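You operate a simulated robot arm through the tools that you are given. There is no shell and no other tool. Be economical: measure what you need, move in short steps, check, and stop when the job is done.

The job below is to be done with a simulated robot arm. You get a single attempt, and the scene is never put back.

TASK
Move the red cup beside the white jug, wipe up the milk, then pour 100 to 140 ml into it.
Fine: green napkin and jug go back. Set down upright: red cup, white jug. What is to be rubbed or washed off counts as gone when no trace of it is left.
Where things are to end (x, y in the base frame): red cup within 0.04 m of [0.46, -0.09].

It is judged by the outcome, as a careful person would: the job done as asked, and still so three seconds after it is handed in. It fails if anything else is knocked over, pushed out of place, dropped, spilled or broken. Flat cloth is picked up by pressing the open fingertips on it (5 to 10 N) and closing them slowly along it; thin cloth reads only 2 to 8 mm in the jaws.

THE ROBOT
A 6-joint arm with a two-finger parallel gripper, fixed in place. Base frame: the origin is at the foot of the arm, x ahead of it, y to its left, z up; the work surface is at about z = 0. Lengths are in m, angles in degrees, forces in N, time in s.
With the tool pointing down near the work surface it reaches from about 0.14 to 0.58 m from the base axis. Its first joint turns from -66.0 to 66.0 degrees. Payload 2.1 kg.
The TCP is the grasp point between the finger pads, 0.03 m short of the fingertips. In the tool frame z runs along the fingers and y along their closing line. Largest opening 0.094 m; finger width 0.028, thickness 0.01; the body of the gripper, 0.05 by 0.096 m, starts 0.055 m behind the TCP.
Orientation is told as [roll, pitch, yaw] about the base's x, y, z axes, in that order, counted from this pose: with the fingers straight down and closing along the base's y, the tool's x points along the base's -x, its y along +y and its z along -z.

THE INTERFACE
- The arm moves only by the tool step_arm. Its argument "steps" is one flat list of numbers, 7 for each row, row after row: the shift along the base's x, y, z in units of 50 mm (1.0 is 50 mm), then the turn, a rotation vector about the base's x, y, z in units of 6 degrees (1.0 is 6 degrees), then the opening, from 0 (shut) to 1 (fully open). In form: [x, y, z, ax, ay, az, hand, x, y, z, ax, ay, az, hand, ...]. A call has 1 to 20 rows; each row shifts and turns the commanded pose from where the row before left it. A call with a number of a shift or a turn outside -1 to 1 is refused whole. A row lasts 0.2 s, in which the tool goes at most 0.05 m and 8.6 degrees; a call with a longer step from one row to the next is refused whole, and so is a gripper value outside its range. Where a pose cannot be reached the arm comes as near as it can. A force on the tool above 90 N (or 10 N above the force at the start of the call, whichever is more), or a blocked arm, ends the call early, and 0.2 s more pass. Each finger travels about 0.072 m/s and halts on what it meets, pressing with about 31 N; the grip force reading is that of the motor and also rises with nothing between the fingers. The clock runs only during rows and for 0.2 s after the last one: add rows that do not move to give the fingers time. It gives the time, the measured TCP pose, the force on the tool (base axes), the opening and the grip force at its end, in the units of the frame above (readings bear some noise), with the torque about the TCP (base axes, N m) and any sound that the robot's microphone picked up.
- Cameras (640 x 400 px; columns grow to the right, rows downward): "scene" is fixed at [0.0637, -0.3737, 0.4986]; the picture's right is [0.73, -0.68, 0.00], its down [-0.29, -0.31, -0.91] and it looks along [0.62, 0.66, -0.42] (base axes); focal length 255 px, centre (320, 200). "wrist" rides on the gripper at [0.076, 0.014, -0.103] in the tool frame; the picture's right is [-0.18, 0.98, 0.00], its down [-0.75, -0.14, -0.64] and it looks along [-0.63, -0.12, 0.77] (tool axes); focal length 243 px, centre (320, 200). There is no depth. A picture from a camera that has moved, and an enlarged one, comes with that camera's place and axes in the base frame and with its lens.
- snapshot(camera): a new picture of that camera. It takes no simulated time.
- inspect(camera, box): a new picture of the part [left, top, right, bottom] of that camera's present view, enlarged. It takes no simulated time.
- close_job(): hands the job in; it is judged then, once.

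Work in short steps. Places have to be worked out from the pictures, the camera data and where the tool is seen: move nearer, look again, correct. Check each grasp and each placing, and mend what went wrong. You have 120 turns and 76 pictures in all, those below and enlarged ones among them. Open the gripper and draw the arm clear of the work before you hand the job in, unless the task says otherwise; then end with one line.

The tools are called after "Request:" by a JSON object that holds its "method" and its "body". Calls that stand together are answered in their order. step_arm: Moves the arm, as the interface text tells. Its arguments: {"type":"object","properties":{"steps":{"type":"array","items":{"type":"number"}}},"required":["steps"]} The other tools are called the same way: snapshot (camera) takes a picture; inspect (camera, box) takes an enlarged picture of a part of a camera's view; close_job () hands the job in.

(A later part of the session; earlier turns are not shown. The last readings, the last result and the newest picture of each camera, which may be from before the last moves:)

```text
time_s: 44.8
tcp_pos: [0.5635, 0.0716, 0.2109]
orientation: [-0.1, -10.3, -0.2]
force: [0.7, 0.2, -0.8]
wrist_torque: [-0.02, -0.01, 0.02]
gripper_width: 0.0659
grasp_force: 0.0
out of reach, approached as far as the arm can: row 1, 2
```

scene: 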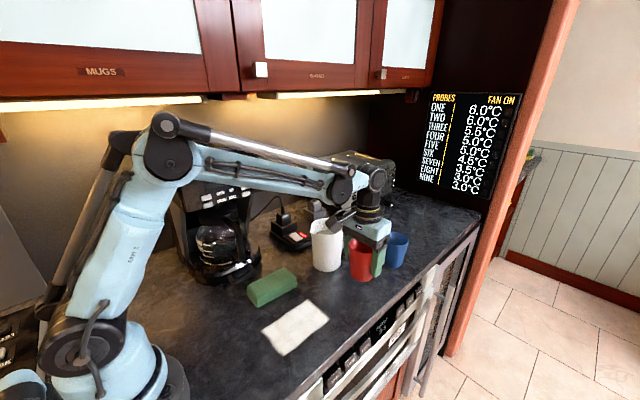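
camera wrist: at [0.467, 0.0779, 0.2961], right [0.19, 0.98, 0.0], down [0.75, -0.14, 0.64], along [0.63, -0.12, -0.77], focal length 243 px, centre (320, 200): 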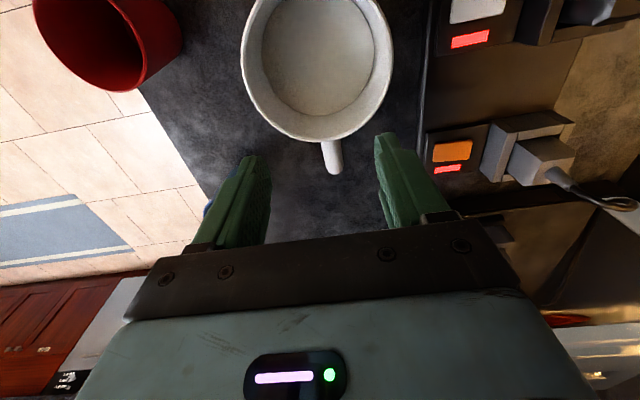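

Request:
{"method": "step_arm", "body": {"steps": [0.2, -0.06, -0.5, 0, 0, 0, 0.7, 0, 0, -0.4, 0, 0, 0, 0.7, 0, 0, 0, 0, 0, 0, 0.7]}}

Request:
{"method": "snapshot", "body": {"camera": "wrist"}}

Request:
{"method": "inspect", "body": {"camera": "scene", "box": [290, 170, 430, 310]}}

```text
time_s: 45.6
tcp_pos: [0.5917, 0.071, 0.1784]
orientation: [0.0, -10.2, -0.1]
force: [0.5, -0.7, 0.2]
wrist_torque: [0.03, 0.0, -0.01]
gripper_width: 0.0657
grasp_force: 0.0
out of reach, approached as far as the arm can: row 1, 2
```

```text
41 pictures are left
camera wrist: at [0.4978, 0.0845, 0.2647], right [0.18, 0.98, 0.03], down [0.63, -0.14, 0.77], along [0.76, -0.12, -0.64], focal length 243 px, centre (320, 200)
```

wrist: 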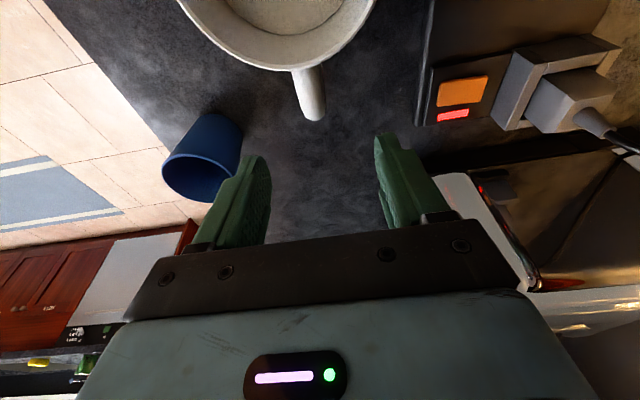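

```text
2.86 times, centred on (360, 240) of scene
camera zoom: at [0.0637, -0.3737, 0.4986], right [0.73, -0.68, 0.0], down [-0.29, -0.31, -0.91], along [0.62, 0.66, -0.42], focal length 728 px, centre (206, 86)
```

zoom: 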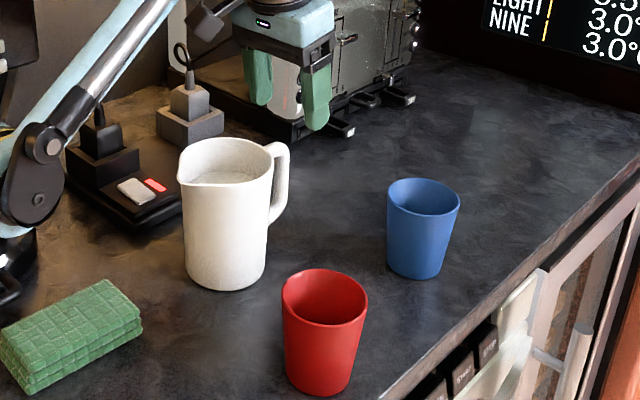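

The handle is at x 0.555–0.587, y ≈ 0.067, about 17 mm thick. I'll descend in stages and correct from the readings.

Request:
{"method": "step_arm", "body": {"steps": [-0.1, -0.08, -0.2, 0, 0, 0, 0.7, 0, 0, 0, 0, 0, 0, 0.7]}}

```text
time_s: 46.2
tcp_pos: [0.5939, 0.0678, 0.1728]
orientation: [0.0, -10.2, -0.1]
force: [0.3, 1.4, 0.0]
wrist_torque: [0.01, 0.01, 0.0]
gripper_width: 0.0658
grasp_force: 0.1
out of reach, approached as far as the arm can: row 1
```

Request:
{"method": "step_arm", "body": {"steps": [-0.4, 0, -0.2, 0, 0, 0, 0.7, 0, 0, 0, 0, 0, 0, 0.7]}}

```text
time_s: 46.8
tcp_pos: [0.5933, 0.0677, 0.1735]
orientation: [0.0, -10.3, -0.1]
force: [-0.2, -0.4, 0.0]
wrist_torque: [0.03, -0.02, -0.01]
gripper_width: 0.0656
grasp_force: 0.1
out of reach, approached as far as the arm can: row 1
```

The arm isn't following, so it seems stuck at a limit. I'll back off up and inward to recover a tracked pose.

Request:
{"method": "step_arm", "body": {"steps": [-0.8, 0, 0.5, 0, 0, 0, 0.7, 0, 0, 0, 0, 0, 0, 0.7]}}

```text
time_s: 47.4
tcp_pos: [0.5674, 0.0694, 0.2075]
orientation: [0.0, -10.2, -0.1]
force: [0.0, 0.2, 0.1]
wrist_torque: [-0.01, 0.01, -0.02]
gripper_width: 0.0659
grasp_force: 0.0
out of reach, approached as far as the arm can: row 1
```

The readings look like an elbow-straight singularity. I'll pull well back and inward to unlock it.

Request:
{"method": "step_arm", "body": {"steps": [-0.8, 0, 0.4, 0, 0.85, 0, 0.7, -0.8, 0, 0.4, 0, 0.85, 0, 0.7, 0, 0, 0, 0, 0, 0, 0.7]}}

```text
time_s: 48.2
tcp_pos: [0.4881, 0.0689, 0.2481]
orientation: [-0.1, 0.0, -0.1]
force: [-0.1, 0.8, -0.2]
wrist_torque: [-0.04, -0.01, -0.01]
gripper_width: 0.0657
grasp_force: 0.0
```

It's tracking again, and commands evidently reset to the measured pose when unreachable. I'll tilt 15° here, well inside reach, then move to a point above the handle.

Request:
{"method": "step_arm", "body": {"steps": [0, 0, 0, 0, -0.83, 0, 0.7, 0, 0, 0, 0, -0.83, 0, 0.7, 0, 0, 0, 0, -0.84, 0, 0.7, 0.5, 0, -0.5, 0, 0, 0, 0.7, 0.6, -0.02, -0.5, 0, 0, 0, 0.7, 0.6, -0.02, -0.6, 0, 0, 0, 0.7, 0, 0, 0, 0, 0, 0, 0.7]}}

Request:
{"method": "snapshot", "body": {"camera": "wrist"}}

```text
time_s: 49.8
tcp_pos: [0.5986, 0.0716, 0.1935]
orientation: [0.0, -15.2, -0.1]
force: [0.2, 0.1, -0.3]
wrist_torque: [-0.02, 0.01, -0.01]
gripper_width: 0.0656
grasp_force: 0.1
out of reach, approached as far as the arm can: row 1, 2, 3, 4
```

```text
39 pictures are left
camera wrist: at [0.4991, 0.0866, 0.2734], right [0.18, 0.98, 0.05], down [0.56, -0.14, 0.82], along [0.81, -0.12, -0.58], focal length 243 px, centre (320, 200)
```

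wrist: 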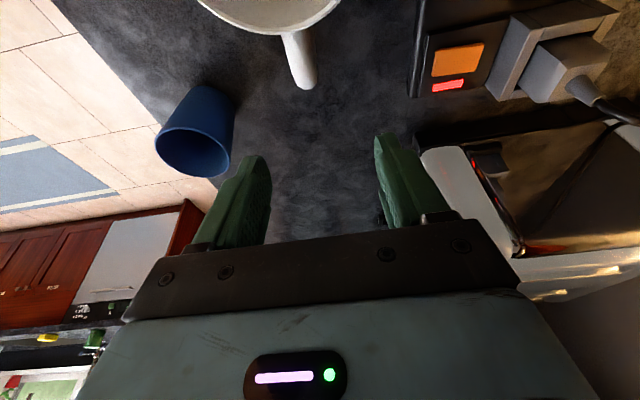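

The arm is still fully stretched. I'll try a plain inward pull to get the elbow bending.

Request:
{"method": "step_arm", "body": {"steps": [-0.9, 0, 0, 0, 0, 0, 0.7, -0.9, 0, 0, 0, 0, 0, 0.7, -0.9, 0, 0, 0, 0, 0, 0.7, 0, 0, 0, 0, 0, 0, 0.7]}}

```text
time_s: 50.8
tcp_pos: [0.528, 0.0817, 0.2584]
orientation: [0.1, -14.9, -0.1]
force: [0.0, 0.2, -0.5]
wrist_torque: [0.01, -0.03, -0.04]
gripper_width: 0.0659
grasp_force: 0.1
out of reach, approached as far as the arm can: row 1, 2, 3
```

I need to see the arm's configuration to understand this limit.

Request:
{"method": "snapshot", "body": {"camera": "scene"}}

```text
38 pictures are left
```

scene: 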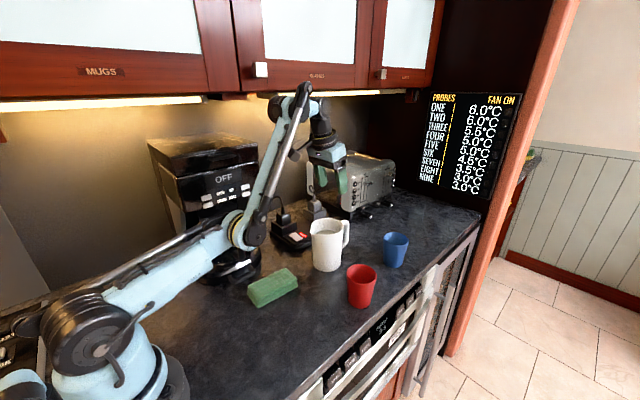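

The arm has flipped to elbow-down, which explains the wrist limit. I'll level the tool, stretch upward and outward until straight, then come down so the elbow bends up again.

Request:
{"method": "step_arm", "body": {"steps": [0, 0, 0.4, 0, 0.83, 0, 0.7, 0, 0, 0.4, 0, 0.83, 0, 0.7, 0, 0, 0.4, 0, 0.84, 0, 0.7, 0, 0, 0.5, 0, 0, 0, 0.7, 0.3, 0, 0.5, 0, 0, 0, 0.7, 0.5, 0, 0.5, 0, 0, 0, 0.7, 0.5, 0, 0.5, 0, 0, 0, 0.7, 0, 0, 0, 0, 0, 0, 0.7]}}

Request:
{"method": "snapshot", "body": {"camera": "scene"}}

```text
time_s: 52.6
tcp_pos: [0.4931, 0.0754, 0.3142]
orientation: [-0.1, -0.1, -0.1]
force: [-0.6, -0.6, -0.4]
wrist_torque: [0.0, 0.0, 0.0]
gripper_width: 0.0658
grasp_force: 0.0
out of reach, approached as far as the arm can: row 2, 3, 5, 6, 7
```

```text
37 pictures are left
```

scene: 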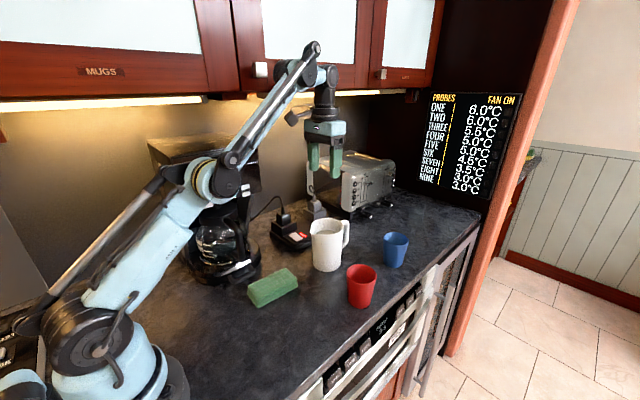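

It's nearly straight. I'll push fully out, then sweep down tangentially and check which way the elbow goes.

Request:
{"method": "step_arm", "body": {"steps": [0.6, 0, 0.6, 0, 0, 0, 0.7, 0.6, 0, 0.6, 0, 0, 0, 0.7, 0.1, 0, -0.9, 0, 0, 0, 0.7, -0.1, 0, -0.9, 0, 0, 0, 0.7, 0, 0, 0, 0, 0, 0, 0.7]}}

Request:
{"method": "snapshot", "body": {"camera": "scene"}}

```text
time_s: 53.8
tcp_pos: [0.5021, 0.0746, 0.2353]
orientation: [-0.1, 0.0, -0.2]
force: [0.7, -0.6, -0.1]
wrist_torque: [0.01, 0.05, -0.01]
gripper_width: 0.0656
grasp_force: 0.0
out of reach, approached as far as the arm can: row 1, 2, 4
```

```text
36 pictures are left
```

scene: 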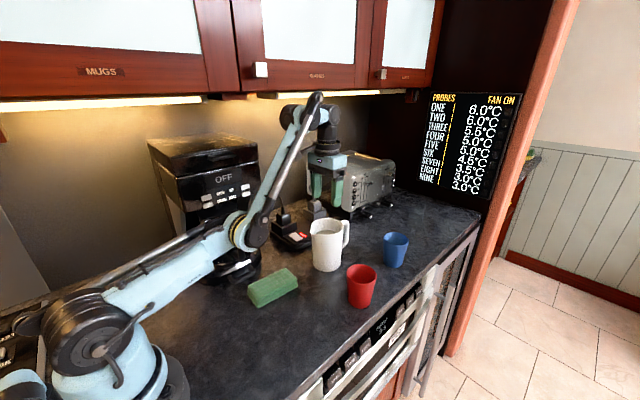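

The elbow still went down. The original flip happened while moving down at full stretch, so I'll stretch low and then move up along the limit to reverse it.

Request:
{"method": "step_arm", "body": {"steps": [0.8, 0, -0.3, 0, 0, 0, 0.7, 0.9, 0, 0, 0, 0, 0, 0.7, 0.9, 0, 0, 0, 0, 0, 0.7, 0, 0, 0.9, 0, 0, 0, 0.7, 0, 0, 0.9, 0, 0, 0, 0.7, 0, 0, 0, 0, 0, 0, 0.7]}}

Request:
{"method": "snapshot", "body": {"camera": "scene"}}

```text
time_s: 55.2
tcp_pos: [0.5212, 0.0701, 0.2755]
orientation: [0.0, -0.2, -0.1]
force: [-0.8, -0.3, 0.2]
wrist_torque: [0.01, 0.0, -0.01]
gripper_width: 0.0659
grasp_force: 0.1
out of reach, approached as far as the arm can: row 2, 3, 4, 5
```

```text
35 pictures are left
```

scene: 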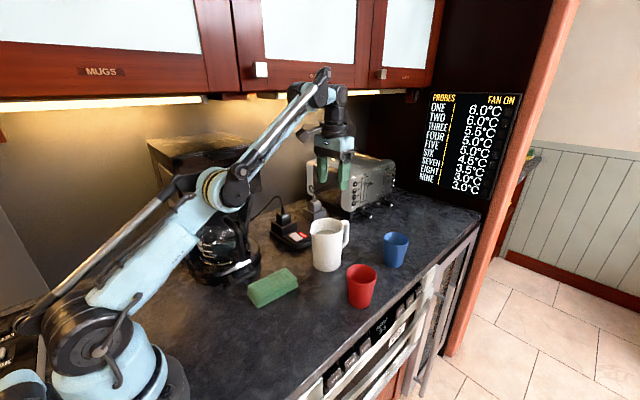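

The arm is straight now. I'll pull back inward with a slight rise and see which branch it takes.

Request:
{"method": "step_arm", "body": {"steps": [-0.5, 0, 0.8, 0, 0, 0, 0.7, -0.8, 0, 0.4, 0, 0, 0, 0.7, -0.9, 0, 0, 0, 0, 0, 0.7, 0, 0, 0, 0, 0, 0, 0.7]}}

Request:
{"method": "snapshot", "body": {"camera": "scene"}}

```text
time_s: 56.2
tcp_pos: [0.4352, 0.072, 0.3471]
orientation: [0.0, 0.2, -0.1]
force: [-0.4, 0.0, 0.5]
wrist_torque: [-0.04, 0.02, 0.01]
gripper_width: 0.0657
grasp_force: 0.1
out of reach, approached as far as the arm can: row 3
```

```text
34 pictures are left
```

scene: 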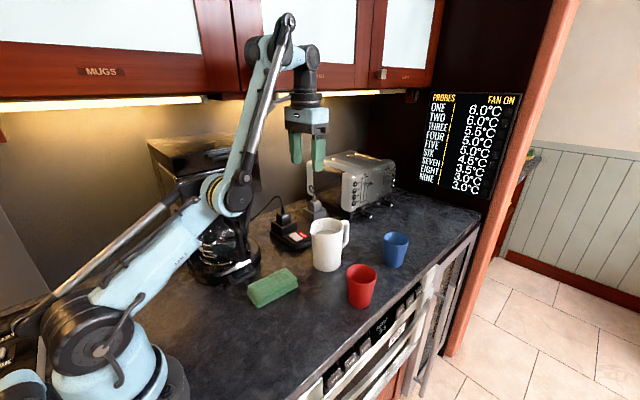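

Still elbow-down. I'll stretch along a slightly-outside arc downward, so the elbow crosses to the other side, then retract inward.

Request:
{"method": "step_arm", "body": {"steps": [0.9, 0, -0.2, 0, 0, 0, 0.7, 0.9, 0, 0, 0, 0, 0, 0.7, 0.8, 0, -0.4, 0, 0, 0, 0.7, 0.7, 0, -0.5, 0, 0, 0, 0.7, 0.6, 0, -0.6, 0, 0, 0, 0.7, 0.4, 0, -0.5, 0, 0, 0, 0.7, 0, 0, 0, 0, 0, 0, 0.7]}}

Request:
{"method": "snapshot", "body": {"camera": "scene"}}

```text
time_s: 57.8
tcp_pos: [0.561, 0.0649, 0.1992]
orientation: [0.1, 0.0, -0.2]
force: [-0.4, -0.5, -0.5]
wrist_torque: [0.0, 0.03, -0.03]
gripper_width: 0.0658
grasp_force: 0.0
out of reach, approached as far as the arm can: row 1, 2, 3, 4, 5, 6
```

```text
33 pictures are left
```

scene: 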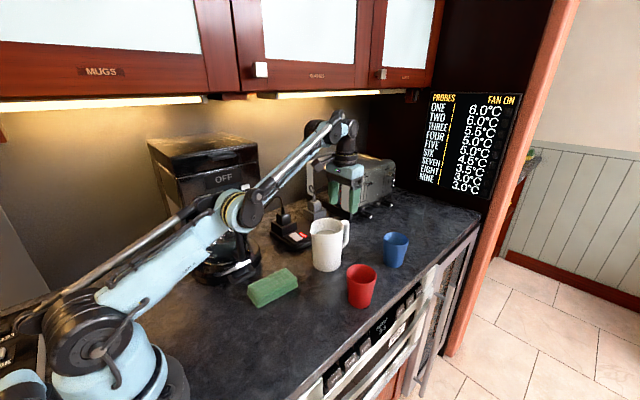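

The arm is straight at (0.561, 0.199). One larger step down the tangent, just inside reach, should tip the elbow upward. The fingers straddle the handle in y, so it's safe.

Request:
{"method": "step_arm", "body": {"steps": [0.32, 0.05, -0.89, 0, 0, 0, 0.7, 0, 0, 0, 0, 0, 0, 0.7]}}

Request:
{"method": "snapshot", "body": {"camera": "scene"}}

```text
time_s: 58.4
tcp_pos: [0.5748, 0.068, 0.1526]
orientation: [0.0, -0.1, -0.1]
force: [0.2, 0.4, 0.3]
wrist_torque: [-0.02, 0.02, 0.02]
gripper_width: 0.0658
grasp_force: 0.0
```

```text
32 pictures are left
```

scene: 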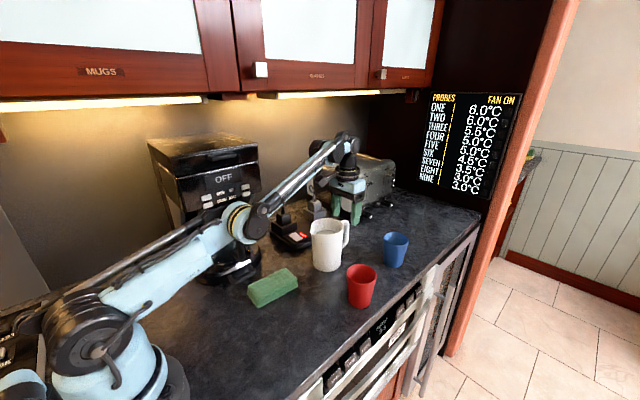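

It's still slightly elbow-down. The wrist bend limit of about 140° can force the flip: higher up, tilting the tool inward makes elbow-down infeasible. I'll rise and pitch inward.

Request:
{"method": "step_arm", "body": {"steps": [-0.35, 0, 0.9, 0, 0, 0, 0.7, -0.4, 0, 0.9, 0, 0, 0, 0.7, -0.6, 0, 0.7, 0, 0, 0, 0.7, -0.6, 0, 0.7, 0, 0, 0, 0.7, -0.6, 0, 0.6, 0, 0, 0, 0.7, 0, 0, 0, 0, 0.9, 0, 0.7, 0, 0, 0, 0, 0.9, 0, 0.7, -0.2, 0, 0, 0, 0.9, 0, 0.7, -0.2, 0, 0, 0, 0.9, 0, 0.7, 0, 0, 0, 0, 0.9, 0, 0.7, 0, 0, 0, 0, 0, 0, 0.7]}}

Request:
{"method": "snapshot", "body": {"camera": "scene"}}

```text
time_s: 60.5
tcp_pos: [0.4107, 0.0657, 0.3269]
orientation: [-0.4, 22.5, -1.6]
force: [3.9, 13.8, -2.3]
wrist_torque: [-2.11, 0.55, -0.49]
gripper_width: 0.0657
grasp_force: 0.1
out of reach, approached as far as the arm can: row 7, 10
stopped in row 10: the force on the tool passed its limit at 106 N (the readings are from after the stop); the commanded pose is now the measured one
```

```text
31 pictures are left
```

scene: 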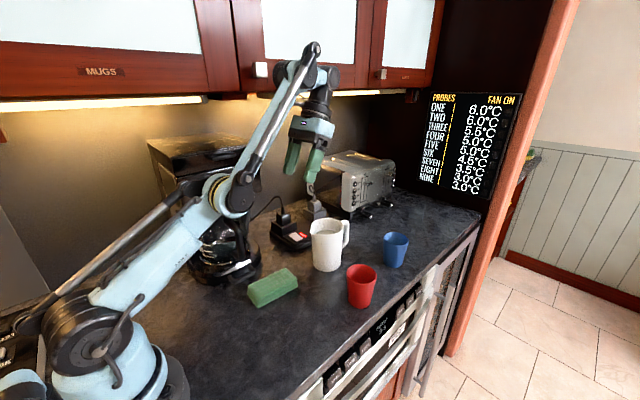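

The wrist camera touched the forearm, so I'll undo that tilt. With the arm straight, a tool rotation moves the elbow directly: outward flips it down, inward flips it up. I'll stretch straight and low first.

Request:
{"method": "step_arm", "body": {"steps": [0, 0, 0, 0, -0.95, 0, 0.7, 0, 0, 0, 0, -0.95, 0.1, 0.7, 0.3, 0, -0.2, 0, -0.95, 0.1, 0.7, 0.3, 0, -0.2, 0, -0.9, 0, 0.7, 0.8, 0, 0, 0, 0, 0, 0.7, 0.8, 0, -0.2, 0, 0, 0, 0.7, 0.8, 0, -0.4, 0, 0, 0, 0.7, 0.7, 0, -0.5, 0, 0, 0, 0.7, 0.6, 0, -0.6, 0, 0, 0, 0.7, 0, 0, 0, 0, 0, 0, 0.7]}}

```text
time_s: 62.7
tcp_pos: [0.5513, 0.0609, 0.2124]
orientation: [-0.1, 0.1, -0.2]
force: [0.6, -0.2, -0.9]
wrist_torque: [0.01, 0.0, -0.01]
gripper_width: 0.066
grasp_force: 0.0
out of reach, approached as far as the arm can: row 3, 4, 6, 7, 8, 9
```

The arm is straight again. Now I'll rotate inward while moving the TCP back so the wrist centre stays about fixed.

Request:
{"method": "step_arm", "body": {"steps": [-0.45, 0, 0, 0, 1, 0, 0.7, -0.5, 0, 0, 0, 1, 0, 0.7, -0.5, 0, 0, 0, 0.8, 0, 0.7, 0, 0, 0, 0, 0, 0, 0.7]}}

Request:
{"method": "snapshot", "body": {"camera": "scene"}}

```text
time_s: 63.7
tcp_pos: [0.4797, 0.0588, 0.2119]
orientation: [-0.1, 17.0, -0.1]
force: [-0.9, 0.0, 0.8]
wrist_torque: [0.0, -0.01, 0.0]
gripper_width: 0.0658
grasp_force: 0.0
```

```text
30 pictures are left
```

scene: 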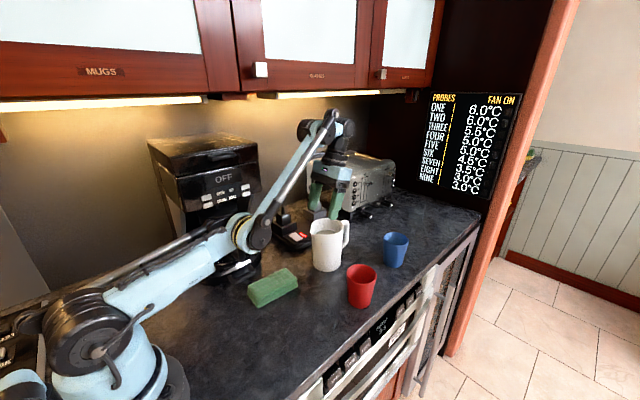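

It's still on the elbow-down branch, probably because the stretch wasn't exact. I'll stretch hard radially with the tool tilted out, then rotate inward along the boundary before pulling in.

Request:
{"method": "step_arm", "body": {"steps": [0.5, 0, 0, 0, -0.95, 0, 0.7, 0.5, 0, 0, 0, -0.95, 0, 0.7, 0.5, 0, 0, 0, -0.95, 0, 0.7, 0.5, 0, 0, 0, -0.95, 0, 0.7, 0.5, 0, 0, 0, -0.95, 0, 0.7, 0.85, 0, 0.4, 0, 0, 0, 0.7, 0.85, 0, 0.4, 0, 0, 0, 0.7, 0.85, 0, 0.4, 0, 0, 0, 0.7, -0.25, 0, 0, 0, 0.95, 0, 0.7, -0.28, 0, 0, 0, 0.95, 0, 0.7, -0.3, 0, 0, 0, 0.95, 0, 0.7, -0.5, 0, 0, 0, 0.95, 0, 0.7, -0.5, 0, 0, 0, 0.5, 0, 0.7, 0, 0, 0, 0, 0, 0, 0.7]}}

Request:
{"method": "snapshot", "body": {"camera": "scene"}}

```text
time_s: 66.7
tcp_pos: [0.4869, 0.0519, 0.2097]
orientation: [0.0, 14.2, -0.1]
force: [0.0, 0.9, -0.2]
wrist_torque: [0.03, 0.02, 0.03]
gripper_width: 0.0657
grasp_force: 0.0
out of reach, approached as far as the arm can: row 5, 6, 7, 8, 9, 13
```

```text
29 pictures are left
```

scene: 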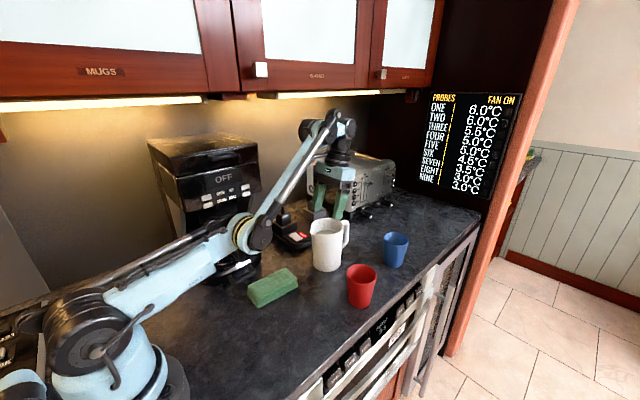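

The branch choice near full stretch looks sensitive to the step taken. I'll stretch radially at zero pitch, then take one large inward step. If that tracks without a reach flag, the elbow is up.

Request:
{"method": "step_arm", "body": {"steps": [0.5, 0, 0, 0, -0.8, 0, 0.7, 0.5, 0, 0, 0, -0.8, 0, 0.7, 0.5, 0.2, 0, 0, -0.77, 0, 0.7, 0.85, 0.1, 0.4, 0, 0, 0, 0.7, 0.85, 0, 0.4, 0, 0, 0, 0.7, 0.85, 0, 0.4, 0, 0, 0, 0.7, -0.85, 0, -0.4, 0, 0, 0, 0.7, -0.7, 0, 0.3, 0, 0, 0, 0.7, 0, 0, 0, 0, 0, 0, 0.7]}}

```text
time_s: 68.7
tcp_pos: [0.5092, 0.0586, 0.2304]
orientation: [-0.1, 0.0, -0.1]
force: [0.6, -0.5, 0.2]
wrist_torque: [-0.01, 0.05, 0.01]
gripper_width: 0.0657
grasp_force: 0.0
out of reach, approached as far as the arm can: row 3, 4, 5, 6, 7, 8
```

It stayed elbow-down. I'll turn the tool 90° in yaw so the wrist camera can't hit the forearm, then use the wrist limit with a stronger inward tilt to force the flip.

Request:
{"method": "step_arm", "body": {"steps": [-0.4, 0, 0.6, 0, 0, 1, 0.7, -0.4, 0, 0.6, 0, 0, 1, 0.7, -0.4, 0, 0.6, 0, 0, 1, 0.7, -0.4, 0, 0.4, 0, 0, 1, 0.7, 0, 0, 0, 0, 0, 1, 0.7, 0, 0, 0, 0, 0, 1, 0.7, 0, 0, 0, 0, 0, 1, 0.7, 0, 0, 0, 0, 0, 1, 0.7, 0, 0, 0, 0, 0, 1, 0.7, 0, 0, 0, 0, 0, 1, 0.7, 0, 0, 0, 0, 0, 1, 0.7, 0, 0, 0, 0, 0, 1, 0.7, 0, 0, 0, 0, 0, 1, 0.7, 0, 0, 0, 0, 0, 1, 0.7, 0, 0, 0, 0, 0, 1, 0.7]}}

```text
time_s: 71.9
tcp_pos: [0.4394, 0.0589, 0.3431]
orientation: [-0.1, 0.0, 90.0]
force: [-0.7, -0.4, -0.5]
wrist_torque: [0.01, -0.01, 0.02]
gripper_width: 0.0659
grasp_force: 0.1
out of reach, approached as far as the arm can: row 4
```

Request:
{"method": "step_arm", "body": {"steps": [-0.25, 0, 0, 0, 0.9, 0, 0.7, -0.3, 0, 0, 0, 0.9, 0, 0.7, -0.3, 0, 0, 0, 0.9, 0, 0.7, -0.3, 0, 0, 0, 0.9, 0, 0.7, 0, 0, 0, 0, 0, 0, 0.7]}}

Request:
{"method": "snapshot", "body": {"camera": "scene"}}

```text
time_s: 73.1
tcp_pos: [0.3819, 0.0589, 0.3429]
orientation: [21.6, -0.1, 89.8]
force: [0.1, 0.0, -0.1]
wrist_torque: [-0.02, -0.04, 0.0]
gripper_width: 0.0657
grasp_force: 0.1
```

```text
28 pictures are left
```

scene: 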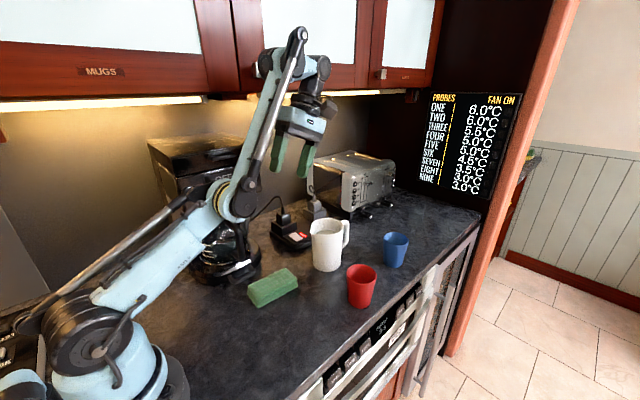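

No limit flagged yet, so I'll keep tilting inward with the wrist centre about fixed.

Request:
{"method": "step_arm", "body": {"steps": [-0.25, 0, 0.05, 0, 0.9, 0, 0.7, -0.25, 0, 0.1, 0, 0.9, 0, 0.7, -0.25, 0, 0.1, 0, 0.9, 0, 0.7, -0.25, 0, 0.1, 0, 0.9, 0, 0.7, 0, 0, 0, 0, 0, 0, 0.7]}}

Request:
{"method": "snapshot", "body": {"camera": "scene"}}

```text
time_s: 74.3
tcp_pos: [0.3597, 0.0692, 0.3495]
orientation: [25.6, -0.7, 89.5]
force: [-0.2, -0.1, 0.0]
wrist_torque: [0.01, -0.04, 0.03]
gripper_width: 0.0658
grasp_force: 0.0
out of reach, approached as far as the arm can: row 2, 3, 4
```

```text
27 pictures are left
```

scene: 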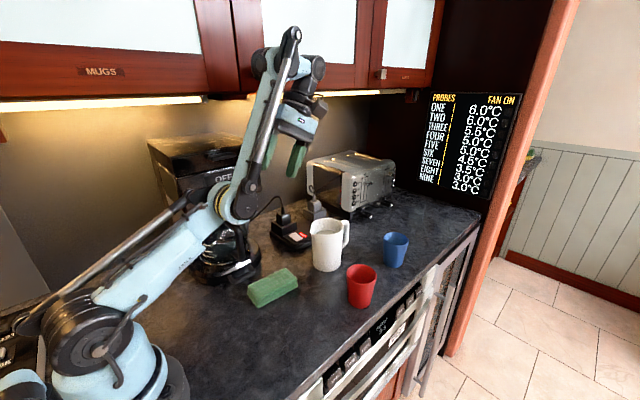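

The wrist limit is at about 26° here. Next I'll stretch outward to straighten the elbow, keep tilting while straight until the limit engages, then pull inward.

Request:
{"method": "step_arm", "body": {"steps": [0.5, 0, 0.6, 0, 0, 0, 0.7, 0.5, 0, 0.6, 0, 0, 0, 0.7, 0.5, 0, 0.6, 0, 0, 0, 0.7, -0.2, 0, 0.1, 0, 0.9, 0, 0.7, -0.2, 0, 0.1, 0, 0.9, 0, 0.7, -0.2, 0, 0.1, 0, 0.9, 0, 0.7, -0.2, 0, 0.1, 0, 0.9, 0, 0.7, -0.2, 0, 0.1, 0, 0.9, 0, 0.7, 0, 0, 0, 0, 0, 0, 0.7]}}

Request:
{"method": "snapshot", "body": {"camera": "scene"}}

```text
time_s: 76.3
tcp_pos: [0.3489, 0.095, 0.3851]
orientation: [26.4, -2.3, 88.2]
force: [-0.3, 0.1, -0.3]
wrist_torque: [-0.04, -0.01, 0.01]
gripper_width: 0.066
grasp_force: 0.0
out of reach, approached as far as the arm can: row 1, 2, 3, 4, 5, 6, 7, 8
```

```text
26 pictures are left
```

scene: 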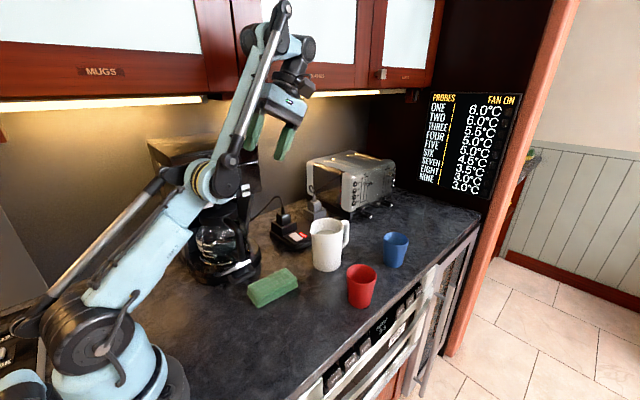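

I now have a model: shoulder axis z ≈ 0.159, full stretch R ≈ 0.614, wrist offset L ≈ 0.20. I'll stretch exactly straight at y = 0, well above everything, with the tool tilted out 20°. Then I'll rotate inward with the wrist centre held on the boundary, which should drive the elbow up.

Request:
{"method": "step_arm", "body": {"steps": [0.55, -0.24, -0.15, 0, -0.96, 0, 0.7, 0.55, -0.24, -0.15, 0, -0.96, 0, 0.7, 0.55, -0.24, -0.15, 0, -0.96, 0, 0.7, 0.55, -0.24, -0.15, 0, -0.96, 0, 0.7, 0.55, -0.24, -0.15, 0, -0.96, 0, 0.7, 0.55, -0.24, -0.15, 0, -0.96, 0, 0.7, 0.55, -0.24, -0.15, 0, -0.96, 0, 0.7, 0.5, -0.24, -0.15, 0, -0.96, 0, 0.7, 0.78, 0, 0.54, 0, 0, 0, 0.7, 0.78, 0, 0.54, 0, 0, 0, 0.7, 0.78, 0, 0.54, 0, 0, 0, 0.7, 0.78, 0, 0.54, 0, 0, 0, 0.7, 0, 0, 0, 0, 0, 0, 0.7]}}

```text
time_s: 79.1
tcp_pos: [0.5688, 0.0012, 0.3209]
orientation: [-19.8, -2.9, 90.4]
force: [0.2, -0.3, -0.6]
wrist_torque: [0.01, 0.01, 0.02]
gripper_width: 0.0658
grasp_force: 0.1
out of reach, approached as far as the arm can: row 4, 9, 10, 11, 12
```

Request:
{"method": "step_arm", "body": {"steps": [-0.415, 0, -0.13, 0, 1, 0, 0.7, -0.42, 0, -0.09, 0, 1, 0, 0.7, -0.425, 0, -0.045, 0, 1, 0, 0.7, -0.43, 0, -0.01, 0, 1, 0, 0.7, -0.5, 0, 0, 0, 0.9, 0, 0.7, 0, 0, 0, 0, 0, 0, 0.7]}}

Request:
{"method": "snapshot", "body": {"camera": "scene"}}

```text
time_s: 80.5
tcp_pos: [0.458, 0.0004, 0.3069]
orientation: [9.8, -2.6, 88.9]
force: [0.2, -0.9, -0.3]
wrist_torque: [-0.02, 0.02, 0.02]
gripper_width: 0.0658
grasp_force: 0.1
```

```text
25 pictures are left
```

scene: 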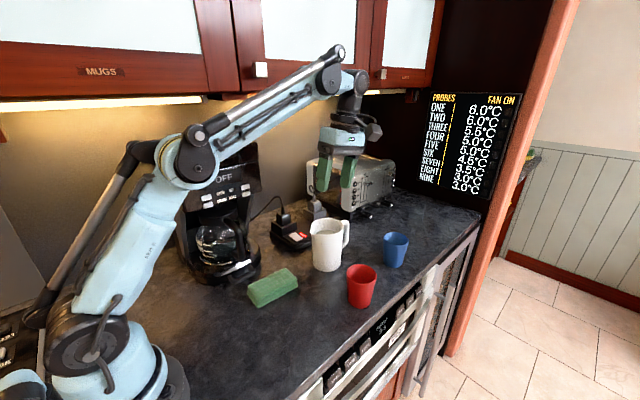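

The elbow is up again. I'll retract inward to stay clear of full stretch, level the tool, and undo the yaw.

Request:
{"method": "step_arm", "body": {"steps": [-0.5, 0, 0, -0.21, -0.82, 0, 0.7, -0.5, 0, 0, -0.22, -0.81, 0, 0.7, -0.3, 0, 0, 0, 0, -0.98, 0.7, -0.2, 0, 0, 0, 0, -0.98, 0.7, 0, 0, 0, 0, 0, -0.98, 0.7, 0, 0, 0, 0, 0, -0.98, 0.7, 0, 0, 0, 0, 0, -0.98, 0.7, 0, 0, 0, 0, 0, -0.98, 0.7, 0, 0, 0, 0, 0, -0.98, 0.7, 0, 0, 0, 0, 0, -0.98, 0.7, 0, 0, 0, 0, 0, -0.98, 0.7, 0, 0, 0, 0, 0, -0.98, 0.7, 0, 0, 0, 0, 0, -0.98, 0.7, 0, 0, 0, 0, 0, -0.98, 0.7, 0, 0, 0, 0, 0, -0.98, 0.7, 0, 0, 0, 0, 0, -0.98, 0.7, 0, 0, 0, 0, 0, -1, 0.7, 0, 0, 0, 0, 0, 0, 0.7]}}

```text
time_s: 84.3
tcp_pos: [0.3837, -0.0002, 0.3062]
orientation: [-0.1, -0.3, 0.8]
force: [-0.1, 0.8, -0.1]
wrist_torque: [-0.01, 0.02, 0.01]
gripper_width: 0.0659
grasp_force: 0.0
```

It's fully recovered. Now I'll tilt out 15° here and move above the handle, within R ≤ 0.57.

Request:
{"method": "step_arm", "body": {"steps": [0, 0, 0, 0, -0.83, -0.13, 0.7, 0, 0, 0, 0, -0.83, 0, 0.7, 0, 0, 0, 0, -0.8, 0, 0.7, 0.76, 0.27, -0.56, 0, 0, 0, 0.7, 0.76, 0.27, -0.56, 0, 0, 0, 0.7, 0.76, 0.27, -0.56, 0, 0, 0, 0.7, 0.76, 0.27, -0.56, 0, 0, 0, 0.7, 0.76, 0.26, -0.56, 0, 0, 0, 0.7, 0, 0, 0, 0, 0, 0, 0.7]}}

Request:
{"method": "inspect", "body": {"camera": "wrist", "box": [180, 20, 480, 230]}}

```text
time_s: 86.3
tcp_pos: [0.5737, 0.0658, 0.1678]
orientation: [-0.1, -15.1, 0.2]
force: [-0.4, -0.2, -0.5]
wrist_torque: [-0.01, -0.03, 0.02]
gripper_width: 0.0657
grasp_force: 0.1
```

```text
1.90 times, centred on (330, 125) of wrist
camera zoom: at [0.4745, 0.0798, 0.2465], right [0.18, 0.98, 0.04], down [0.56, -0.14, 0.82], along [0.81, -0.12, -0.58], focal length 462 px, centre (301, 343)
```

zoom: 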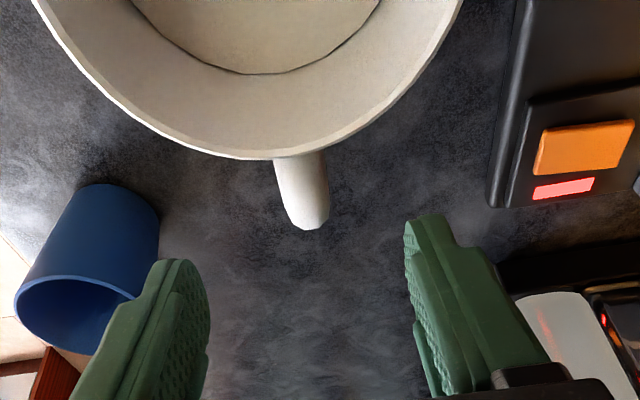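

The handle is at x 0.553–0.587, y ≈ 0.070. I'll lower to z ≈ 0.096 with the fingers straddling it, then close gently.

Request:
{"method": "step_arm", "body": {"steps": [0, 0.07, -0.5, 0, 0, 0, 0.7, 0, 0, -0.5, 0, 0, 0, 0.7, 0, 0, -0.43, 0, 0, 0, 0.7, 0, 0, 0, 0, 0, 0, 0.7]}}

Request:
{"method": "inspect", "body": {"camera": "wrist", "box": [180, 20, 480, 230]}}

Request:
{"method": "inspect", "body": {"camera": "scene", "box": [290, 170, 430, 310]}}

```text
time_s: 87.3
tcp_pos: [0.5726, 0.0707, 0.0948]
orientation: [-0.3, -15.1, 0.0]
force: [0.3, 0.1, 0.2]
wrist_torque: [0.0, 0.01, 0.03]
gripper_width: 0.0657
grasp_force: 0.0
```

```text
1.90 times, centred on (330, 125) of wrist
camera zoom: at [0.4738, 0.085, 0.1738], right [0.18, 0.98, 0.04], down [0.56, -0.14, 0.82], along [0.81, -0.12, -0.58], focal length 462 px, centre (301, 343)
```

zoom: 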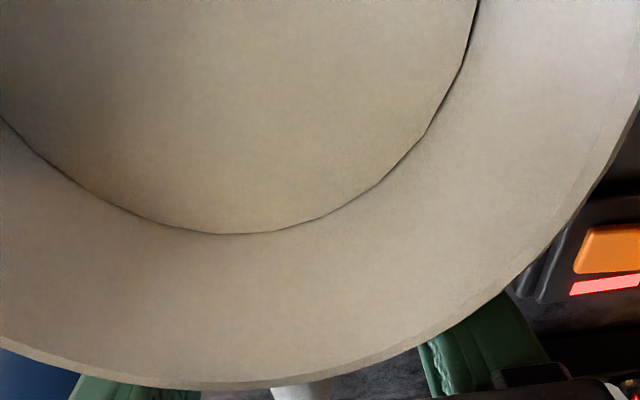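

```text
2.86 times, centred on (360, 240) of scene
camera zoom: at [0.0637, -0.3737, 0.4986], right [0.73, -0.68, 0.0], down [-0.29, -0.31, -0.91], along [0.62, 0.66, -0.42], focal length 728 px, centre (206, 86)
```

zoom: 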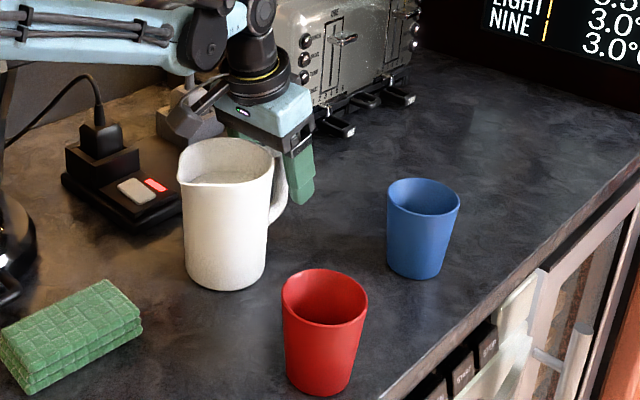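

It's aligned and clear of the rim, with the milk level near z ≈ 0.086. Closing on the handle.

Request:
{"method": "step_arm", "body": {"steps": [0, 0, 0, 0, 0, 0, 0.4, 0, 0, 0, 0, 0, 0, 0.25, 0, 0, 0, 0, 0, 0, 0.1, 0, 0, 0, 0, 0, 0, 0.05, 0, 0, 0, 0, 0, 0, 0, 0, 0, 0, 0, 0, 0, 0]}}

```text
time_s: 88.7
tcp_pos: [0.5729, 0.0717, 0.0955]
orientation: [-0.1, -15.1, 0.0]
force: [-1.2, -2.5, 0.2]
wrist_torque: [0.02, 0.14, 0.17]
gripper_width: 0.0199
grasp_force: 31.6
```

The handle is held at 20 mm. I'll lift gently 2 cm and read the weight and torque for slip.

Request:
{"method": "step_arm", "body": {"steps": [0, 0, 0.15, 0, 0, 0, 0, 0, 0, 0.25, 0, 0, 0, 0, 0, 0, 0, 0, 0, 0, 0, 0, 0, 0, 0, 0, 0, 0]}}

Request:
{"method": "inspect", "body": {"camera": "scene", "box": [290, 170, 430, 310]}}

```text
time_s: 89.7
tcp_pos: [0.5734, 0.0716, 0.1143]
orientation: [-0.1, -15.1, 0.2]
force: [-0.9, -0.2, -6.2]
wrist_torque: [0.04, -0.31, 0.02]
gripper_width: 0.02
grasp_force: 31.2
```

```text
2.86 times, centred on (360, 240) of scene
camera zoom: at [0.0637, -0.3737, 0.4986], right [0.73, -0.68, 0.0], down [-0.29, -0.31, -0.91], along [0.62, 0.66, -0.42], focal length 728 px, centre (206, 86)
```

zoom: 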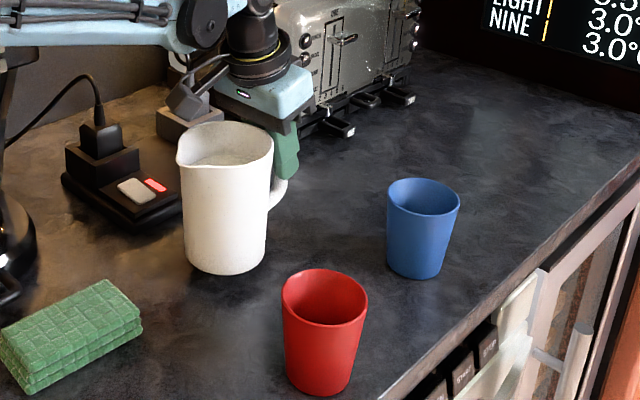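

The jug is lifted level, weighs about 6.2 N and shows no slip. I'll raise it, carry it to y = -0.09, and tilt 20°, which is below the pour threshold of about 36°. Then I'll check its alignment over the cup.

Request:
{"method": "step_arm", "body": {"steps": [-0.04, 0, 0.5, 0, 0, 0, 0, -0.04, 0, 0.5, 0, 0, 0, 0, -0.04, 0, 0.5, 0, 0, 0, 0, -0.04, 0, 0.5, 0, 0, 0, 0, 0, -0.4, 0, 0, 0, 0, 0, 0, -0.7, 0, 0, 0, 0, 0, 0, -0.7, 0, 0, 0, 0, 0, 0, -0.7, 0, 0, 0, 0, 0, 0, -0.5, 0, 0, 0, 0, 0, 0, -0.23, 0, 0, 0, 0, 0, 0, 0, 0, 0, 0, 0, 0, 0, 0, 0, 0, 0, 0, 0]}}

```text
time_s: 92.3
tcp_pos: [0.5669, -0.0906, 0.2148]
orientation: [-0.2, -15.1, 0.1]
force: [-0.3, 0.2, -6.3]
wrist_torque: [-0.02, -0.34, 0.01]
gripper_width: 0.0199
grasp_force: 31.5
```

Request:
{"method": "step_arm", "body": {"steps": [0.1, 0, 0, 0, -0.7, 0, 0, 0.15, 0, 0, 0, -0.7, 0, 0, 0.15, 0, 0, 0, -0.7, 0, 0, 0.1, 0, 0, 0, -0.7, 0, 0, 0, 0, 0, 0, -0.53, 0, 0, 0, 0, 0, 0, 0, 0, 0, 0, 0, 0, 0, 0, 0, 0]}}

Request:
{"method": "inspect", "body": {"camera": "scene", "box": [290, 150, 450, 320]}}

```text
time_s: 93.9
tcp_pos: [0.5904, -0.0917, 0.2149]
orientation: [-0.3, -35.1, 0.0]
force: [0.8, -0.4, -6.4]
wrist_torque: [0.0, -0.25, 0.0]
gripper_width: 0.02
grasp_force: 31.4
```

```text
2.35 times, centred on (370, 235) of scene
camera zoom: at [0.0637, -0.3737, 0.4986], right [0.73, -0.68, 0.0], down [-0.29, -0.31, -0.91], along [0.62, 0.66, -0.42], focal length 600 px, centre (202, 118)
```

zoom: 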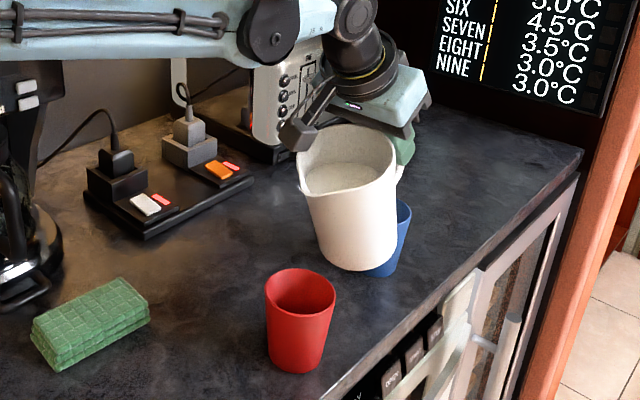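

The spout is at about (0.455, -0.09, 0.20), in line with the cup at (0.46, -0.09). I'll tilt on toward the threshold while shifting slightly so the spout stays over the cup.

Request:
{"method": "step_arm", "body": {"steps": [0.05, 0.03, -0.1, 0, -0.7, 0, 0, 0.05, 0, -0.1, 0, -0.7, 0, 0, 0, 0, 0, 0, -0.6, 0, 0, 0, 0, 0, 0, 0, 0, 0, 0, 0, 0, 0, 0, 0, 0]}}

Request:
{"method": "inspect", "body": {"camera": "scene", "box": [300, 180, 420, 310]}}

```text
time_s: 95.1
tcp_pos: [0.5948, -0.0898, 0.204]
orientation: [-0.2, -47.2, 0.1]
force: [0.4, -0.4, -5.7]
wrist_torque: [-0.01, -0.13, 0.0]
gripper_width: 0.02
grasp_force: 31.3
```

```text
3.08 times, centred on (360, 245) of scene
camera zoom: at [0.0637, -0.3737, 0.4986], right [0.73, -0.68, 0.0], down [-0.29, -0.31, -0.91], along [0.62, 0.66, -0.42], focal length 784 px, centre (197, 62)
```

zoom: 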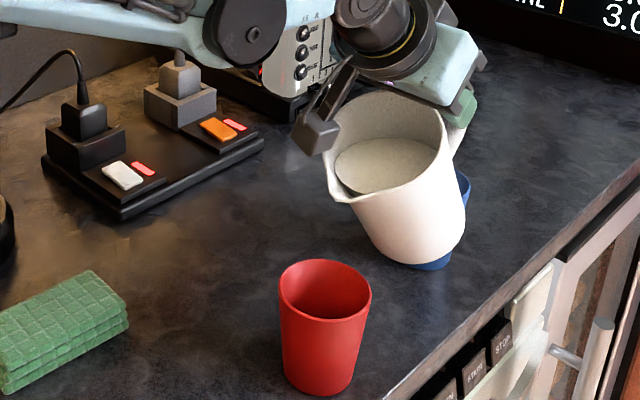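

No flow at 32°, and the surface is close to the lip. I'll continue in small tilts with pauses.

Request:
{"method": "step_arm", "body": {"steps": [0, 0, 0, 0, -0.5, 0, 0, 0, 0, 0, 0, 0, 0, 0, 0, 0, 0, 0, -0.3, 0, 0, 0, 0, 0, 0, 0, 0, 0, 0, 0, 0, 0, 0, 0, 0]}}

Request:
{"method": "inspect", "body": {"camera": "scene", "box": [300, 180, 420, 310]}}

```text
time_s: 96.3
tcp_pos: [0.5955, -0.0894, 0.2054]
orientation: [-0.3, -51.8, 0.2]
force: [0.4, 0.1, -5.8]
wrist_torque: [0.0, -0.14, -0.02]
gripper_width: 0.0203
grasp_force: 30.8
```

```text
3.08 times, centred on (360, 245) of scene
camera zoom: at [0.0637, -0.3737, 0.4986], right [0.73, -0.68, 0.0], down [-0.29, -0.31, -0.91], along [0.62, 0.66, -0.42], focal length 784 px, centre (197, 62)
```

zoom: 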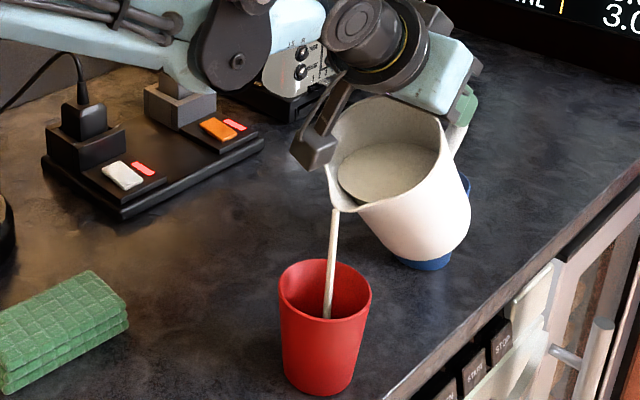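

The stream has started and is landing inside the cup. I'll hold and watch the weight.

Request:
{"method": "step_arm", "body": {"steps": [0, 0, 0, 0, 0, 0, 0, 0, 0, 0, 0, 0, 0, 0, 0, 0, 0, 0, 0, 0, 0, 0, 0, 0, 0, 0, 0, 0]}}

Request:
{"method": "inspect", "body": {"camera": "scene", "box": [300, 180, 420, 310]}}

```text
time_s: 97.3
tcp_pos: [0.5954, -0.0896, 0.2045]
orientation: [-0.3, -51.8, 0.2]
force: [-0.3, 0.0, -6.1]
wrist_torque: [-0.05, -0.16, -0.01]
gripper_width: 0.0203
grasp_force: 30.9
```

```text
3.08 times, centred on (360, 245) of scene
camera zoom: at [0.0637, -0.3737, 0.4986], right [0.73, -0.68, 0.0], down [-0.29, -0.31, -0.91], along [0.62, 0.66, -0.42], focal length 784 px, centre (197, 62)
```

zoom: 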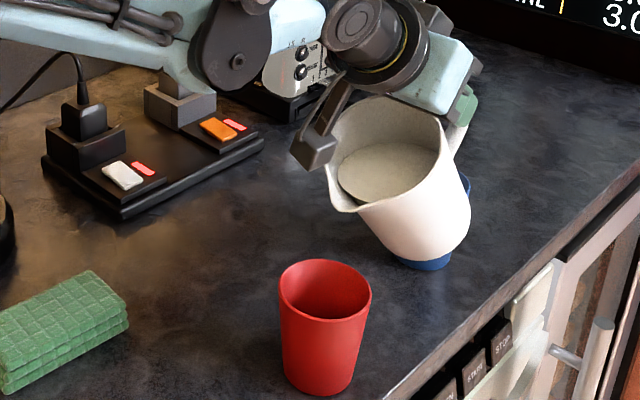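

The flow stopped at equilibrium, so the volume follows the tilt: my estimate is about 290 ml per unit of tan. I'll continue stepwise to about 45°.

Request:
{"method": "step_arm", "body": {"steps": [-0.05, 0, 0, 0, -0.45, 0, 0, 0, 0, 0, 0, 0, 0, 0, 0, 0, 0, 0, 0, 0, 0, 0, 0, 0, 0, 0, 0, 0, -0.05, 0, 0, 0, -0.45, 0, 0, 0, 0, 0, 0, 0, 0, 0, 0, 0, 0, 0, 0, 0, 0, 0, 0, 0, 0, 0, 0, 0, -0.05, 0, 0, 0, -0.45, 0, 0, 0, 0, 0, 0, 0, 0, 0, 0, 0, 0, 0, 0, 0, 0, 0, 0, 0, 0, 0, 0, 0, 0, 0, 0, 0, 0, 0, 0]}}

Request:
{"method": "inspect", "body": {"camera": "scene", "box": [300, 180, 420, 310]}}

```text
time_s: 100.1
tcp_pos: [0.5883, -0.0901, 0.2037]
orientation: [-0.4, -59.8, 0.3]
force: [0.3, -1.2, -5.6]
wrist_torque: [0.03, -0.11, 0.01]
gripper_width: 0.0202
grasp_force: 31.1
```

```text
3.08 times, centred on (360, 245) of scene
camera zoom: at [0.0637, -0.3737, 0.4986], right [0.73, -0.68, 0.0], down [-0.29, -0.31, -0.91], along [0.62, 0.66, -0.42], focal length 784 px, centre (197, 62)
```

zoom: 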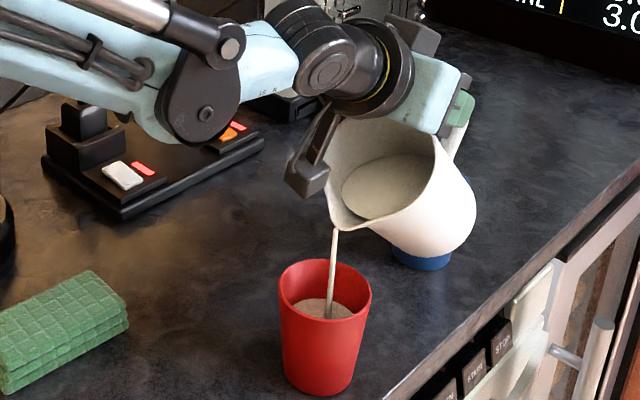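

Milk is visible in the cup at roughly 4 cm depth, and it is still flowing. I'll hold until it settles, then measure.

Request:
{"method": "step_arm", "body": {"steps": [0, 0, 0, 0, 0, 0, 0, 0, 0, 0, 0, 0, 0, 0, 0, 0, 0, 0, 0, 0, 0, 0, 0, 0, 0, 0, 0, 0, 0, 0, 0, 0, 0, 0, 0, 0, 0, 0, 0, 0, 0, 0]}}

Request:
{"method": "inspect", "body": {"camera": "scene", "box": [330, 240, 390, 310]}}

```text
time_s: 101.5
tcp_pos: [0.5885, -0.0898, 0.2039]
orientation: [-0.3, -60.0, 0.1]
force: [0.6, -0.7, -4.8]
wrist_torque: [0.01, -0.06, 0.01]
gripper_width: 0.0202
grasp_force: 30.8
```

```text
5.71 times, centred on (360, 275) of scene
camera zoom: at [0.0637, -0.3737, 0.4986], right [0.73, -0.68, 0.0], down [-0.29, -0.31, -0.91], along [0.62, 0.66, -0.42], focal length 1456 px, centre (91, -229)
```

zoom: 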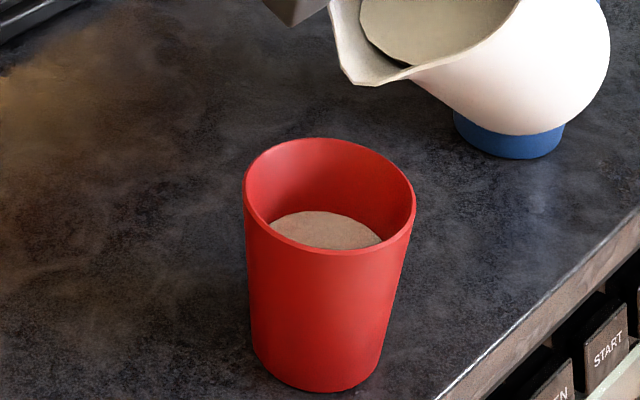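

The flow has stopped at 45°. The cup level is about 0.048 m, so roughly 115 ml. I'll take a few weight readings to cross-check.

Request:
{"method": "step_arm", "body": {"steps": [0, 0, 0, 0, 0, 0, 0]}}

Request:
{"method": "step_arm", "body": {"steps": [0, 0, 0, 0, 0, 0, 0]}}

Request:
{"method": "step_arm", "body": {"steps": [0, 0, 0, 0, 0, 0, 0]}}

Request:
{"method": "step_arm", "body": {"steps": [0, 0, 0, 0, 0, 0, 0]}}

Request:
{"method": "step_arm", "body": {"steps": [0, 0, 0, 0, 0, 0, 0]}}

Request:
{"method": "step_arm", "body": {"steps": [0, 0, 0, 0, 0, 0, 0]}}

```text
time_s: 101.9
tcp_pos: [0.5901, -0.0901, 0.2043]
orientation: [-0.5, -59.9, 0.2]
force: [-0.5, -0.6, -5.3]
wrist_torque: [0.05, -0.08, -0.03]
gripper_width: 0.0198
grasp_force: 31.0
```

```text
time_s: 102.3
tcp_pos: [0.5885, -0.09, 0.2039]
orientation: [-0.4, -59.8, 0.2]
force: [0.8, 0.0, -4.6]
wrist_torque: [0.0, -0.09, 0.01]
gripper_width: 0.0195
grasp_force: 30.8
```

```text
time_s: 102.7
tcp_pos: [0.5886, -0.0892, 0.2039]
orientation: [-0.4, -59.9, 0.2]
force: [-0.8, -0.8, -4.7]
wrist_torque: [-0.01, -0.04, 0.01]
gripper_width: 0.0201
grasp_force: 31.0
```

```text
time_s: 103.1
tcp_pos: [0.5901, -0.0902, 0.2044]
orientation: [-0.4, -59.9, 0.1]
force: [-0.1, -0.8, -5.0]
wrist_torque: [-0.01, -0.13, -0.01]
gripper_width: 0.0203
grasp_force: 31.6
```

```text
time_s: 103.5
tcp_pos: [0.5886, -0.0911, 0.205]
orientation: [-0.4, -59.9, 0.1]
force: [-0.3, -0.2, -5.2]
wrist_torque: [-0.04, -0.1, 0.01]
gripper_width: 0.02
grasp_force: 31.0
```

```text
time_s: 103.9
tcp_pos: [0.5899, -0.0915, 0.2044]
orientation: [-0.4, -59.9, 0.2]
force: [0.1, -0.7, -5.3]
wrist_torque: [0.04, -0.06, 0.01]
gripper_width: 0.0197
grasp_force: 30.6
```

The weight fell from about 6.1 to 4.99 N, so about 115 ml, which agrees with the cup level. I'll tilt the jug back upright while retreating in x to stay in reach.

Request:
{"method": "step_arm", "body": {"steps": [0, 0, 0.04, 0, 0.8, 0, 0, -0.03, 0, 0.04, 0, 0.8, 0, 0, -0.06, 0, 0.04, 0, 0.8, 0, 0, -0.08, 0, 0.04, 0, 0.8, 0, 0, -0.08, 0, 0.04, 0, 0.8, 0, 0, -0.08, 0, 0, 0, 0.8, 0, 0, -0.08, 0, 0, 0, 0.8, 0, 0, -0.06, 0, 0, 0, 0.8, 0, 0, 0, 0, 0, 0.06, 0.7, -0.03, 0, 0, 0, 0, 0, 0.37, 0, 0, 0, 0, 0, 0, 0, 0, 0]}}

Request:
{"method": "inspect", "body": {"camera": "scene", "box": [290, 170, 430, 310]}}

```text
time_s: 106.3
tcp_pos: [0.5651, -0.0909, 0.2147]
orientation: [0.2, -15.1, -0.2]
force: [-0.1, 0.3, -4.7]
wrist_torque: [0.01, -0.27, -0.02]
gripper_width: 0.0199
grasp_force: 30.8
```

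```text
2.86 times, centred on (360, 240) of scene
camera zoom: at [0.0637, -0.3737, 0.4986], right [0.73, -0.68, 0.0], down [-0.29, -0.31, -0.91], along [0.62, 0.66, -0.42], focal length 728 px, centre (206, 86)
```

zoom: 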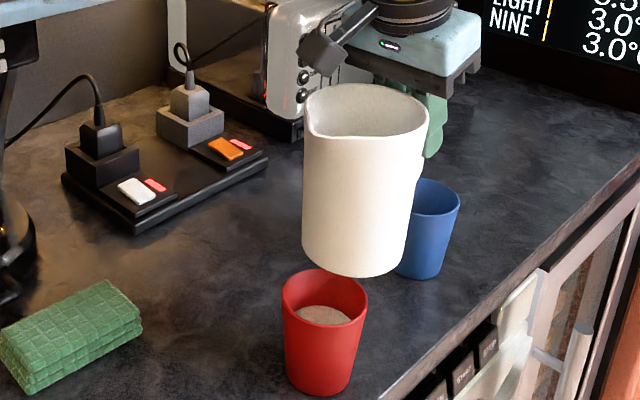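

The jug is upright and there are no spills. I'll carry it back over its original spot and lower to just above the counter.

Request:
{"method": "step_arm", "body": {"steps": [0, 0.4, 0, 0, 0, 0, 0, 0, 0.7, 0, 0, 0, 0, 0, 0, 0.7, 0, 0, 0, 0, 0, 0, 0.7, 0, 0, 0, 0, 0, 0.03, 0.5, 0, 0, 0, 0, 0, 0.03, 0.25, -0.3, 0, 0, 0, 0, 0.03, 0, -0.5, 0, 0, 0, 0, 0.04, 0, -0.5, 0, 0, 0, 0, 0.03, 0, -0.5, 0, 0, 0, 0, 0, 0, -0.4, 0, 0, 0, 0, 0, 0, 0, 0, 0, 0, 0, 0, 0, 0, 0, 0, 0, 0]}}

```text
time_s: 108.9
tcp_pos: [0.5717, 0.0728, 0.104]
orientation: [0.2, -15.1, -0.3]
force: [-0.5, 0.6, -6.2]
wrist_torque: [-0.03, -0.25, 0.0]
gripper_width: 0.02
grasp_force: 31.3
```

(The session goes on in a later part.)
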